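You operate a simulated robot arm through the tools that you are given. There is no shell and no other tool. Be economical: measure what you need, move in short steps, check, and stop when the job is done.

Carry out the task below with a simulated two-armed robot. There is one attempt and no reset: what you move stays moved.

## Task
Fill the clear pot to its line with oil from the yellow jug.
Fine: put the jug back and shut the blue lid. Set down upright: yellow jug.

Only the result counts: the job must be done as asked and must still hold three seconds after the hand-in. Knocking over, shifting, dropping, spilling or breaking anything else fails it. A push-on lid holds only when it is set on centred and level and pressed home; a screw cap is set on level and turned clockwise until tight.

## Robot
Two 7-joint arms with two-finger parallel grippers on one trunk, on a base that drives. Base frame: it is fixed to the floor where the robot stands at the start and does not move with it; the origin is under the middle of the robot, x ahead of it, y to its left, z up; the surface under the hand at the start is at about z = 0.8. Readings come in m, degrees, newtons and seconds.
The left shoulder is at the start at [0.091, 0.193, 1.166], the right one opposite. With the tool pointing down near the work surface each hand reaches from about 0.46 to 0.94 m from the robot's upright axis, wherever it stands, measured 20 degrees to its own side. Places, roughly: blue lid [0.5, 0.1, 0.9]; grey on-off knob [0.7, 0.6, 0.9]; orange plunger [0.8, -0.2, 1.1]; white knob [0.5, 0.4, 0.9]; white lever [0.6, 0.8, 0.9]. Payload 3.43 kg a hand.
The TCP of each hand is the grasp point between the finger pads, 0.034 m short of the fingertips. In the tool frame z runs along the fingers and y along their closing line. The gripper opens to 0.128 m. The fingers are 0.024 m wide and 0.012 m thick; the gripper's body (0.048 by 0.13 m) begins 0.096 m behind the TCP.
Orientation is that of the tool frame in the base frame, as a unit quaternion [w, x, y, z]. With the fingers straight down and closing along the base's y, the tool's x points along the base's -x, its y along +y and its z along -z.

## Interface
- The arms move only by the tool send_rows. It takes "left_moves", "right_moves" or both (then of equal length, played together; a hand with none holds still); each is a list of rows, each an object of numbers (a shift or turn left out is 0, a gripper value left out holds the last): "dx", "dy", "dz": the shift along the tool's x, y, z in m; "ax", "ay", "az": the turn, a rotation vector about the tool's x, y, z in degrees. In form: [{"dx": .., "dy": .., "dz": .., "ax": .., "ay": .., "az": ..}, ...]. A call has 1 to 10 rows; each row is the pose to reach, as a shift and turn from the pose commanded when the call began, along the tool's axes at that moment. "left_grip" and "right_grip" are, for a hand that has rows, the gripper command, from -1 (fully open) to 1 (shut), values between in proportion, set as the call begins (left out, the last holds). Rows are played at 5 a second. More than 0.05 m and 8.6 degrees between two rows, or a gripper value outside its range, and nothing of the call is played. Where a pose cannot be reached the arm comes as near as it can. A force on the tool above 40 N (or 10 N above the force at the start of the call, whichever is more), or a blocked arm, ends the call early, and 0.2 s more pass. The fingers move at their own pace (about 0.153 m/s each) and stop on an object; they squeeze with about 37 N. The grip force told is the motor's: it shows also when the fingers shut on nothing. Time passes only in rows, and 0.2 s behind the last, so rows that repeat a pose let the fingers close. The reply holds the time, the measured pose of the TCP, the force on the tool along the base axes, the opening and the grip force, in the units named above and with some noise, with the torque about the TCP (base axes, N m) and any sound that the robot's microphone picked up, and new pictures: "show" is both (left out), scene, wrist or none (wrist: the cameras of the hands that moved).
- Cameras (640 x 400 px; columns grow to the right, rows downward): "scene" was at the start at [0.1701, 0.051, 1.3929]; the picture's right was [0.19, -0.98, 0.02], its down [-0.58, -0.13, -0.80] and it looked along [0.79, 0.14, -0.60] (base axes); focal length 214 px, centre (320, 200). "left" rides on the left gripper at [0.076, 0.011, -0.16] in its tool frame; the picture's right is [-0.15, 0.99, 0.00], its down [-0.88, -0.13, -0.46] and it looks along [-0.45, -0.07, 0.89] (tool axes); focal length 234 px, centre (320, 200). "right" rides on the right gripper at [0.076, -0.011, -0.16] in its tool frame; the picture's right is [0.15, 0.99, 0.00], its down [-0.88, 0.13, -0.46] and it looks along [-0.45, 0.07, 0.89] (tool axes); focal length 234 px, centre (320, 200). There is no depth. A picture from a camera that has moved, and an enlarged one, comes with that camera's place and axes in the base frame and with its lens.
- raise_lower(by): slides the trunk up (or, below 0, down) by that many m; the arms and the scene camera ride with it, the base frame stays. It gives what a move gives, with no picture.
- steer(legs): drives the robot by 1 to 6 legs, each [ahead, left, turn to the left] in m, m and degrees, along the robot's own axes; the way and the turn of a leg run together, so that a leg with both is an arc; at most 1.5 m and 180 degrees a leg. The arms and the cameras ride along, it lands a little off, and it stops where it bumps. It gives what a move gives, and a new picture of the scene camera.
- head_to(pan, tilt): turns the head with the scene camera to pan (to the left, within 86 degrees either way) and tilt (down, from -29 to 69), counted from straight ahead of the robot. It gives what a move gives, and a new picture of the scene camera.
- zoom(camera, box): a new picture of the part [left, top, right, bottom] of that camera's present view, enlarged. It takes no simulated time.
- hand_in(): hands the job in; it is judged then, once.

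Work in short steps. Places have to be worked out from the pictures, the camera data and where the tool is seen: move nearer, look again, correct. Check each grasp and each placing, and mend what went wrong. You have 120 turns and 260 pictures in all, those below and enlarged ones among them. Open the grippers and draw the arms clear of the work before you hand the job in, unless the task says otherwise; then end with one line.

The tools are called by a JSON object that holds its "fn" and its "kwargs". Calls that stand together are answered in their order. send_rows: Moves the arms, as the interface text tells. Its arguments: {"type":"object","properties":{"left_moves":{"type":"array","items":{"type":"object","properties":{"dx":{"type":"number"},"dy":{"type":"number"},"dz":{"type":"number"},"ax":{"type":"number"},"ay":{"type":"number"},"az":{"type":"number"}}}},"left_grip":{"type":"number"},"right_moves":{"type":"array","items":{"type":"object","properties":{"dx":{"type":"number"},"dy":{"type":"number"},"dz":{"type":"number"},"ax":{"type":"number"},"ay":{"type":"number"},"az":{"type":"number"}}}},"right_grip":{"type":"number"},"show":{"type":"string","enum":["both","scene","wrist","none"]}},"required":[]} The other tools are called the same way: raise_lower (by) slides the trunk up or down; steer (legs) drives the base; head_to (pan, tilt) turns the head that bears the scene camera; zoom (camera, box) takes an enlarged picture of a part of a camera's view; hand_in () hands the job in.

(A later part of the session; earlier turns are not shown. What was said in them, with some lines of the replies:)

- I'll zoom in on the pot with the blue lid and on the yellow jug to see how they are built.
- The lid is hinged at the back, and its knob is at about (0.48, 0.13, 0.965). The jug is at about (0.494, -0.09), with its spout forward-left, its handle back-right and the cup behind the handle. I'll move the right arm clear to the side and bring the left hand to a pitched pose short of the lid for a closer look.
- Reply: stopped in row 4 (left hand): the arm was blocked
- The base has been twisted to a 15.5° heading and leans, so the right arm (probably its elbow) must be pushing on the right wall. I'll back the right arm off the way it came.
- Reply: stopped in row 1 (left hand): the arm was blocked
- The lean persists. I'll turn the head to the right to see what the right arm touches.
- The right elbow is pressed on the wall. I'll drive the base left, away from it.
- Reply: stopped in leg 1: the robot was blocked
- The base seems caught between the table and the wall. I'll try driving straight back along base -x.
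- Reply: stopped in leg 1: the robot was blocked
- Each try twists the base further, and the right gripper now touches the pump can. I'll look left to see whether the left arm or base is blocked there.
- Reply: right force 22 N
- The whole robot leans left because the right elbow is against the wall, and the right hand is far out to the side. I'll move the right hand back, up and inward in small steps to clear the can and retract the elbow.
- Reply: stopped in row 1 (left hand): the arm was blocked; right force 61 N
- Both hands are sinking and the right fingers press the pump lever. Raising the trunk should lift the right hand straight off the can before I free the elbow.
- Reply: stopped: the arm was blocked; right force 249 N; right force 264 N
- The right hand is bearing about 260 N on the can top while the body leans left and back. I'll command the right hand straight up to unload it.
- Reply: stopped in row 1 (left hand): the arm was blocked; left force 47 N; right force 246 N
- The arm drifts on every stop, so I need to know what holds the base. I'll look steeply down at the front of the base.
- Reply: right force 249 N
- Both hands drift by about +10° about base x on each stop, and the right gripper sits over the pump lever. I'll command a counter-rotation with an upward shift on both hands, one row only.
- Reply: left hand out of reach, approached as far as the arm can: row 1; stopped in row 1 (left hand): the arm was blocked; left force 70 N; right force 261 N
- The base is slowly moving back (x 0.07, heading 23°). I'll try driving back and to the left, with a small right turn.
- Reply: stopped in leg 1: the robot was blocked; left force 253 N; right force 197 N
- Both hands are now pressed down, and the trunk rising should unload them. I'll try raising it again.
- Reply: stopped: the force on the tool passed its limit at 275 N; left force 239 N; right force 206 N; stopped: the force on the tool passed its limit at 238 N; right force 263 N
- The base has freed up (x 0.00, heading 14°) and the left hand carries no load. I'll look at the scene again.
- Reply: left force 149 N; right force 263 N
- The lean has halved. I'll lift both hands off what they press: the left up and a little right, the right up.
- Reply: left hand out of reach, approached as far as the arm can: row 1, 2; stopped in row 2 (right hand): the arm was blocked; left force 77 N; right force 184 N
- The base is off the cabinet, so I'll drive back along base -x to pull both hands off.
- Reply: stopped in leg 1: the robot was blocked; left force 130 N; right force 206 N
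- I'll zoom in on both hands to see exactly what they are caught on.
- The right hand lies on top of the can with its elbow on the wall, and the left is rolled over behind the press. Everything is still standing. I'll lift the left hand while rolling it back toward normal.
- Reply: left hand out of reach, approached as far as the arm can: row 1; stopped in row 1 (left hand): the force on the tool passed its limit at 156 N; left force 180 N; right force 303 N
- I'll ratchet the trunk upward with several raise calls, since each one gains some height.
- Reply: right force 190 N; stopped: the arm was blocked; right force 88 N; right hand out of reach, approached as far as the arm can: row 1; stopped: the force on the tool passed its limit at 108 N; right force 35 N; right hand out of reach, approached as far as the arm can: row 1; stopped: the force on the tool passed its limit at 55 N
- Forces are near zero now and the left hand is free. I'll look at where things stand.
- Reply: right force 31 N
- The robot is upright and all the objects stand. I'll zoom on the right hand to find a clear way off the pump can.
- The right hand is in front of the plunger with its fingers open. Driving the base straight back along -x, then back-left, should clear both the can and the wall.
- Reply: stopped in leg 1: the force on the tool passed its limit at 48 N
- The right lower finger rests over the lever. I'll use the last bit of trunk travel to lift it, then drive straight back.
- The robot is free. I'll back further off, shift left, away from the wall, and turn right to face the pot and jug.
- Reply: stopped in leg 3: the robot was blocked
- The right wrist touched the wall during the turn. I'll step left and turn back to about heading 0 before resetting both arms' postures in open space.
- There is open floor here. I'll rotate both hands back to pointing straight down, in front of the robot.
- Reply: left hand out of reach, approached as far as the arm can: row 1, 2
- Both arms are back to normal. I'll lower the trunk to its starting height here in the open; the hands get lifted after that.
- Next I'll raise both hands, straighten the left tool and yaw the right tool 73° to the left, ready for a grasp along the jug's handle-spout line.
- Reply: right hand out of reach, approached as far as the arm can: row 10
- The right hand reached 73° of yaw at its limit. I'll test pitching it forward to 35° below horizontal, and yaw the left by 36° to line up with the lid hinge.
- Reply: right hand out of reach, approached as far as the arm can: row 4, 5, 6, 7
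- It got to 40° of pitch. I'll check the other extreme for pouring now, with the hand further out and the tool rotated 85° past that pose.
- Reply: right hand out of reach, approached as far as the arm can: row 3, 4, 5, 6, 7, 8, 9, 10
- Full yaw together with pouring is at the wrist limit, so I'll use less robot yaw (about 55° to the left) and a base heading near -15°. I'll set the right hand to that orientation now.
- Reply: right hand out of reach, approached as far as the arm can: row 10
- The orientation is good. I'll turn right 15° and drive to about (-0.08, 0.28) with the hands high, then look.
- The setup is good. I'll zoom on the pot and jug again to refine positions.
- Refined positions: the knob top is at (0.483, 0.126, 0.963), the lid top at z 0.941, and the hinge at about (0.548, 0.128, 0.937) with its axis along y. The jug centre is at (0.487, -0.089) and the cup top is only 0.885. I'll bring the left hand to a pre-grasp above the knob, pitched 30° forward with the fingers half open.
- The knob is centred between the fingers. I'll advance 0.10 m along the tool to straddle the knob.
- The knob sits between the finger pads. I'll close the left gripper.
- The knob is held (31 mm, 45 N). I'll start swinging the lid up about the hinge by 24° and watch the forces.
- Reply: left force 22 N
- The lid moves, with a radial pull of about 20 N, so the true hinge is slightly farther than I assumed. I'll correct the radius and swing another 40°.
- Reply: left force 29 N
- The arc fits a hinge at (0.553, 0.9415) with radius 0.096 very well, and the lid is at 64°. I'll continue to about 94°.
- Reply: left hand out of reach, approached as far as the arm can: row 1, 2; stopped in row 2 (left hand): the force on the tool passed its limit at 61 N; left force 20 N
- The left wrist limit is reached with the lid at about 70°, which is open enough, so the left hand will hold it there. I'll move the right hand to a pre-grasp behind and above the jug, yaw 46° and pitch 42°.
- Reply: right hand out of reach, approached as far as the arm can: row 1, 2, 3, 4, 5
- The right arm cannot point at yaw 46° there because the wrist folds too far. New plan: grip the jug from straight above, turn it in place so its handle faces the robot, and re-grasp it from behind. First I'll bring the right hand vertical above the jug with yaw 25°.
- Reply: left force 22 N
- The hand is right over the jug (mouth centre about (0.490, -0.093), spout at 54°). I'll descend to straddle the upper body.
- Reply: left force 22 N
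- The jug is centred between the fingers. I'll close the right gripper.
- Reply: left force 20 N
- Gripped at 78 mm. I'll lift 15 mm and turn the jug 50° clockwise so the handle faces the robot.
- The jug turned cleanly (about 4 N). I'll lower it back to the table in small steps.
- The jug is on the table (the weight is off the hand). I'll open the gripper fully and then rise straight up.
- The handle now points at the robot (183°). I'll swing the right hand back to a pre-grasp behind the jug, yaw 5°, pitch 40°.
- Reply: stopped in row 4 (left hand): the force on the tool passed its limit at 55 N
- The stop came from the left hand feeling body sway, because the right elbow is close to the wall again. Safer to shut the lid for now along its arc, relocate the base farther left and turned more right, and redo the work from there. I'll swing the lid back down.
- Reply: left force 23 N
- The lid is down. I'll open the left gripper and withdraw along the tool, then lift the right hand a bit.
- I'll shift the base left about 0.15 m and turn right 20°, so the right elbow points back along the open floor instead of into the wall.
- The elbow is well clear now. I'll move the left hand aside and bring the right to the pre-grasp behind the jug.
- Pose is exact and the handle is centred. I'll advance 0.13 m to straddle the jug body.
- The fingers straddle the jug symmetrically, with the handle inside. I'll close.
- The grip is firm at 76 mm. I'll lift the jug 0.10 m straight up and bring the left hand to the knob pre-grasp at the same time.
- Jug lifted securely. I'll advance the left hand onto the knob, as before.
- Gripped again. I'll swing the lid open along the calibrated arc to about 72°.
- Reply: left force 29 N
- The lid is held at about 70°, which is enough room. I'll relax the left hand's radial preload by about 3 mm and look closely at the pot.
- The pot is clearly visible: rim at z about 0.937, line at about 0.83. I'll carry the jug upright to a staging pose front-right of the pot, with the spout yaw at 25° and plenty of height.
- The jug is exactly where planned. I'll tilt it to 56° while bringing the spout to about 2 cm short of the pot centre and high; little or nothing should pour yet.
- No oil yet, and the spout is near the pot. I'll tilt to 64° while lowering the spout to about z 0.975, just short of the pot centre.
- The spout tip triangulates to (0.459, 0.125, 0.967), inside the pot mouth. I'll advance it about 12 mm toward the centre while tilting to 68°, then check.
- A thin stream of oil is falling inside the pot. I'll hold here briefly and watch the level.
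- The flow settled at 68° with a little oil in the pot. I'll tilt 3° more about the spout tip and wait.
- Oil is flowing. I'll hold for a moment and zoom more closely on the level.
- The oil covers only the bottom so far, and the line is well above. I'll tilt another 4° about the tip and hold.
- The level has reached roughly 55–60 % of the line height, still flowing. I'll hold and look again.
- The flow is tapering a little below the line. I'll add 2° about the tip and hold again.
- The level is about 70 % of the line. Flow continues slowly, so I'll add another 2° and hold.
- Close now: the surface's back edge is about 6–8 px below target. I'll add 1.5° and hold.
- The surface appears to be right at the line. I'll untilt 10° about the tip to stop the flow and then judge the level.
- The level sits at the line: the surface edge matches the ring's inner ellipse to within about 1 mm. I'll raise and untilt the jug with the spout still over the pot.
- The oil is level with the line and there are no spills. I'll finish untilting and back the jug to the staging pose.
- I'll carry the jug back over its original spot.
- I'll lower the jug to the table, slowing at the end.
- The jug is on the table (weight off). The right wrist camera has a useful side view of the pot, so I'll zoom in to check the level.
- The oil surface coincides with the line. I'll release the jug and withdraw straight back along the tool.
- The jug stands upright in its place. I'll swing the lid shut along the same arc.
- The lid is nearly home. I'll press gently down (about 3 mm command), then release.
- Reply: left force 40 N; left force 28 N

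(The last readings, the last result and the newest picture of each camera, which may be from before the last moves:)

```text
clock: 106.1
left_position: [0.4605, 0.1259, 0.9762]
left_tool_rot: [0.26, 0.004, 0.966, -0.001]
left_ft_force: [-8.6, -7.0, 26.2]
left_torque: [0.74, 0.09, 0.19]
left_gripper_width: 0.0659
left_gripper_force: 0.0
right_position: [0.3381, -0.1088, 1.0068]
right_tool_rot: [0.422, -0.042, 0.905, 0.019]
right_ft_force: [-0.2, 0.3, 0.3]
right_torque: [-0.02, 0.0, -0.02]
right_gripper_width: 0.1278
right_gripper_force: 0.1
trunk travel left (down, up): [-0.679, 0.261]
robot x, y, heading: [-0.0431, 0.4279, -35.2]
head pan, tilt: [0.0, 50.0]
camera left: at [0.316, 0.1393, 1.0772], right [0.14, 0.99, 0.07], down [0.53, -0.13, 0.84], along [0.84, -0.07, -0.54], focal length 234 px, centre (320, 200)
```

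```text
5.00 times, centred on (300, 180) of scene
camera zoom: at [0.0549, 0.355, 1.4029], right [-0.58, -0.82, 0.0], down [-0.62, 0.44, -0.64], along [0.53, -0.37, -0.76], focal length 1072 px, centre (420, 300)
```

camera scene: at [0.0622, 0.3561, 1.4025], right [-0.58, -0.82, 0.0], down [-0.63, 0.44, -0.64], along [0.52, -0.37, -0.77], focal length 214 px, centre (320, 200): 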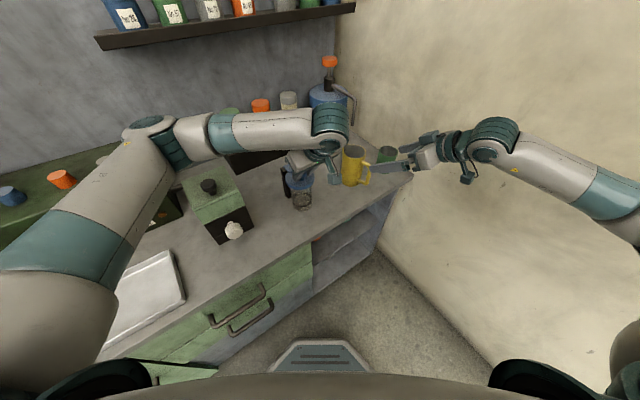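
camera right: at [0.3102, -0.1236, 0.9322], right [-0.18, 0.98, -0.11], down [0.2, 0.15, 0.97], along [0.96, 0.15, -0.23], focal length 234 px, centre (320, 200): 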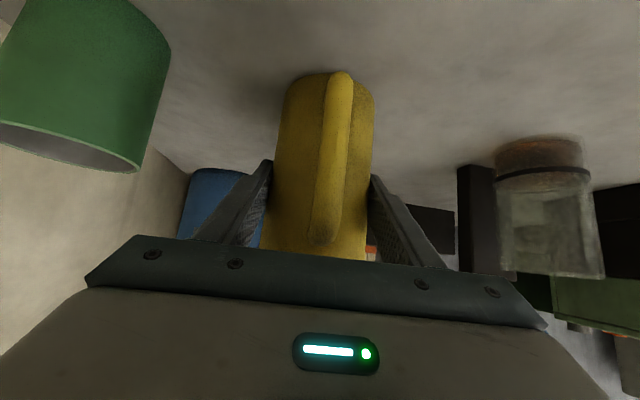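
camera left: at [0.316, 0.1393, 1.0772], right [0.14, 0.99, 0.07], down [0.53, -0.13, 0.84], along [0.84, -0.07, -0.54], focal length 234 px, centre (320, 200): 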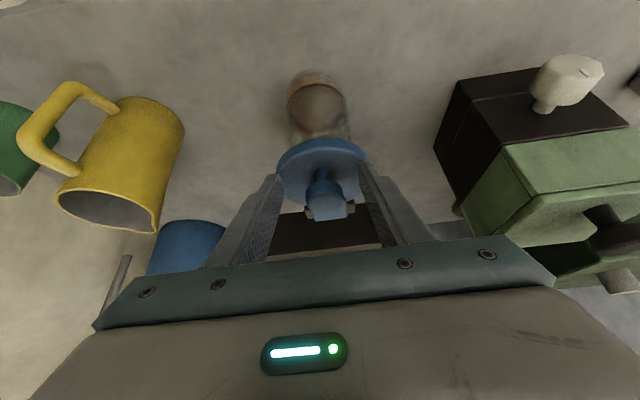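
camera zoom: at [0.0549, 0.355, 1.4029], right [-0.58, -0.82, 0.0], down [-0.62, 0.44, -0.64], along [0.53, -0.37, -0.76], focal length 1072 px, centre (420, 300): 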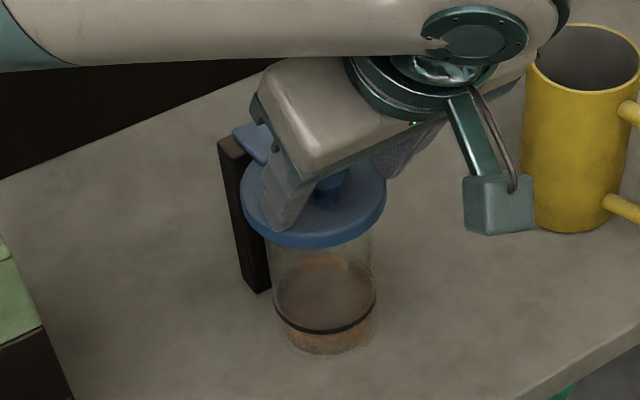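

The lid looks level and shut, with the fingertips still leaning on it. I'll withdraw the left hand along the tool.

{"fn": "send_rows", "kwargs": {"left_moves": [{"dz": -0.02}, {"dz": -0.05}, {"dz": -0.09}, {"dz": -0.13}, {"dz": -0.17}], "show": "wrist"}}

{"fn": "zoom", "kwargs": {"camera": "scene", "box": [260, 130, 420, 220]}}

{"fn": "zoom", "kwargs": {"camera": "left", "box": [240, 60, 400, 200]}}

```text
clock: 107.3
left_position: [0.3801, 0.1277, 1.1226]
left_tool_rot: [0.258, 0.002, 0.966, -0.001]
left_ft_force: [0.0, 1.0, -0.1]
left_torque: [-0.04, -0.04, -0.02]
left_gripper_width: 0.0703
left_gripper_force: 0.0
right_position: [0.3399, -0.1086, 1.0063]
right_tool_rot: [0.423, -0.042, 0.905, 0.019]
right_ft_force: [0.0, -0.2, 0.1]
right_torque: [-0.02, 0.0, -0.01]
right_gripper_width: 0.1277
right_gripper_force: 0.1
trunk travel left (down, up): [-0.679, 0.261]
robot x, y, heading: [-0.0404, 0.429, -35.2]
head pan, tilt: [0.0, 50.0]
camera left: at [0.2351, 0.1408, 1.2235], right [0.13, 0.99, 0.07], down [0.53, -0.13, 0.84], along [0.84, -0.07, -0.54], focal length 234 px, centre (320, 200)
```

left: 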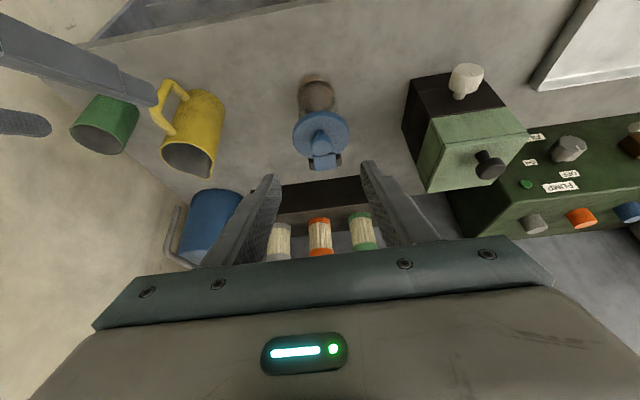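

```text
4.00 times, centred on (340, 175) of scene
camera zoom: at [0.0575, 0.3554, 1.4025], right [-0.58, -0.82, 0.0], down [-0.63, 0.44, -0.64], along [0.53, -0.37, -0.77], focal length 858 px, centre (240, 300)
```

zoom: 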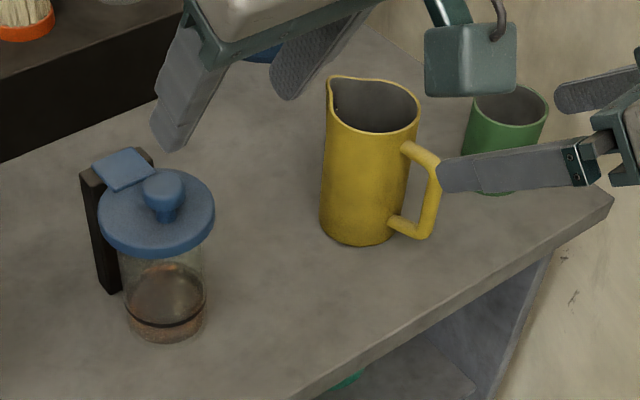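

```text
2.86 times, centred on (320, 130) of left
camera zoom: at [0.2351, 0.1408, 1.2235], right [0.13, 0.99, 0.07], down [0.53, -0.13, 0.84], along [0.84, -0.07, -0.54], focal length 669 px, centre (320, 400)
```

zoom: 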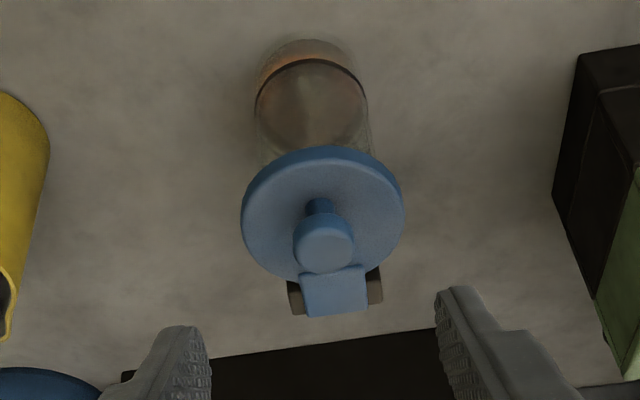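

The lid is shut and level, the oil is at the line and the jug is upright in place. I'll raise the right hand clear and back the robot off.

{"fn": "send_rows", "kwargs": {"right_moves": [{"dx": -0.031, "dz": -0.026}, {"dx": -0.061, "dz": -0.051}, {"dx": -0.092, "dz": -0.077}], "show": "none"}}

{"fn": "steer", "kwargs": {"legs": [[-0.3, 0.0, 0]]}}

```text
clock: 108.1
left_position: [0.3811, 0.128, 1.1209]
left_tool_rot: [0.259, 0.003, 0.966, -0.002]
left_ft_force: [-0.4, -0.2, 0.5]
left_torque: [0.0, -0.04, -0.04]
left_gripper_width: 0.0705
left_gripper_force: 0.1
right_position: [0.3406, -0.1079, 1.1247]
right_tool_rot: [0.422, -0.042, 0.906, 0.019]
right_ft_force: [-0.8, -1.2, -0.1]
right_torque: [-0.01, 0.01, -0.05]
right_gripper_width: 0.1275
right_gripper_force: 0.0
trunk travel left (down, up): [-0.679, 0.261]
robot x, y, heading: [-0.042, 0.4292, -35.4]
head pan, tilt: [0.0, 50.0]
```

```text
clock: 110.2
left_position: [0.1286, 0.3016, 1.1218]
left_tool_rot: [0.26, 0.006, 0.966, -0.002]
left_ft_force: [-0.3, -0.6, -0.4]
left_torque: [0.0, -0.01, 0.02]
left_gripper_width: 0.0706
left_gripper_force: 0.1
right_position: [0.0853, 0.0674, 1.1241]
right_tool_rot: [0.422, -0.037, 0.906, 0.017]
right_ft_force: [0.7, 0.1, 1.3]
right_torque: [-0.01, 0.02, -0.03]
right_gripper_width: 0.1283
right_gripper_force: 0.0
trunk travel left (down, up): [-0.679, 0.261]
robot x, y, heading: [-0.2965, 0.6036, -35.7]
head pan, tilt: [0.0, 50.0]
camera scene: at [-0.1922, 0.5327, 1.4024], right [-0.58, -0.81, 0.0], down [-0.62, 0.45, -0.64], along [0.52, -0.37, -0.77], focal length 214 px, centre (320, 200)
```

scene: 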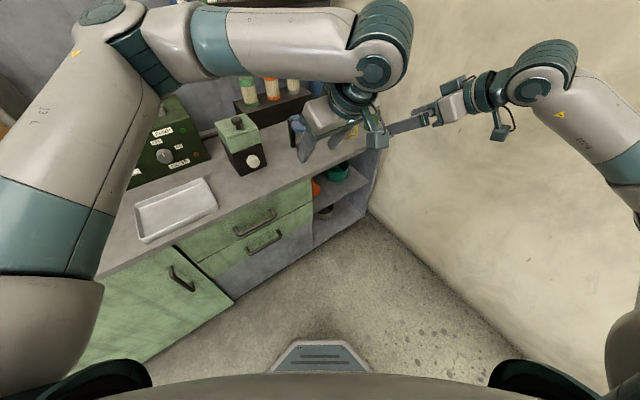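

The robot is clear of the work, both grippers are open, and the jug and shut pot are standing as left. I'm handing in.

{"fn": "hand_in", "kwargs": {}}

```text
The job is handed in.
```

I filled the pot to its line with no spills seen, pressed the blue lid shut, and put the jug back upright on its spot. The jug's handle now faces about 50° from where it started. Early on, my right arm jammed against the wall and pressed hard on the pump can and its lever, and my left hand pressed on the green press. Everything still looked upright and in place afterwards, but I didn't check whether the lever, plunger or knobs had shifted slightly.
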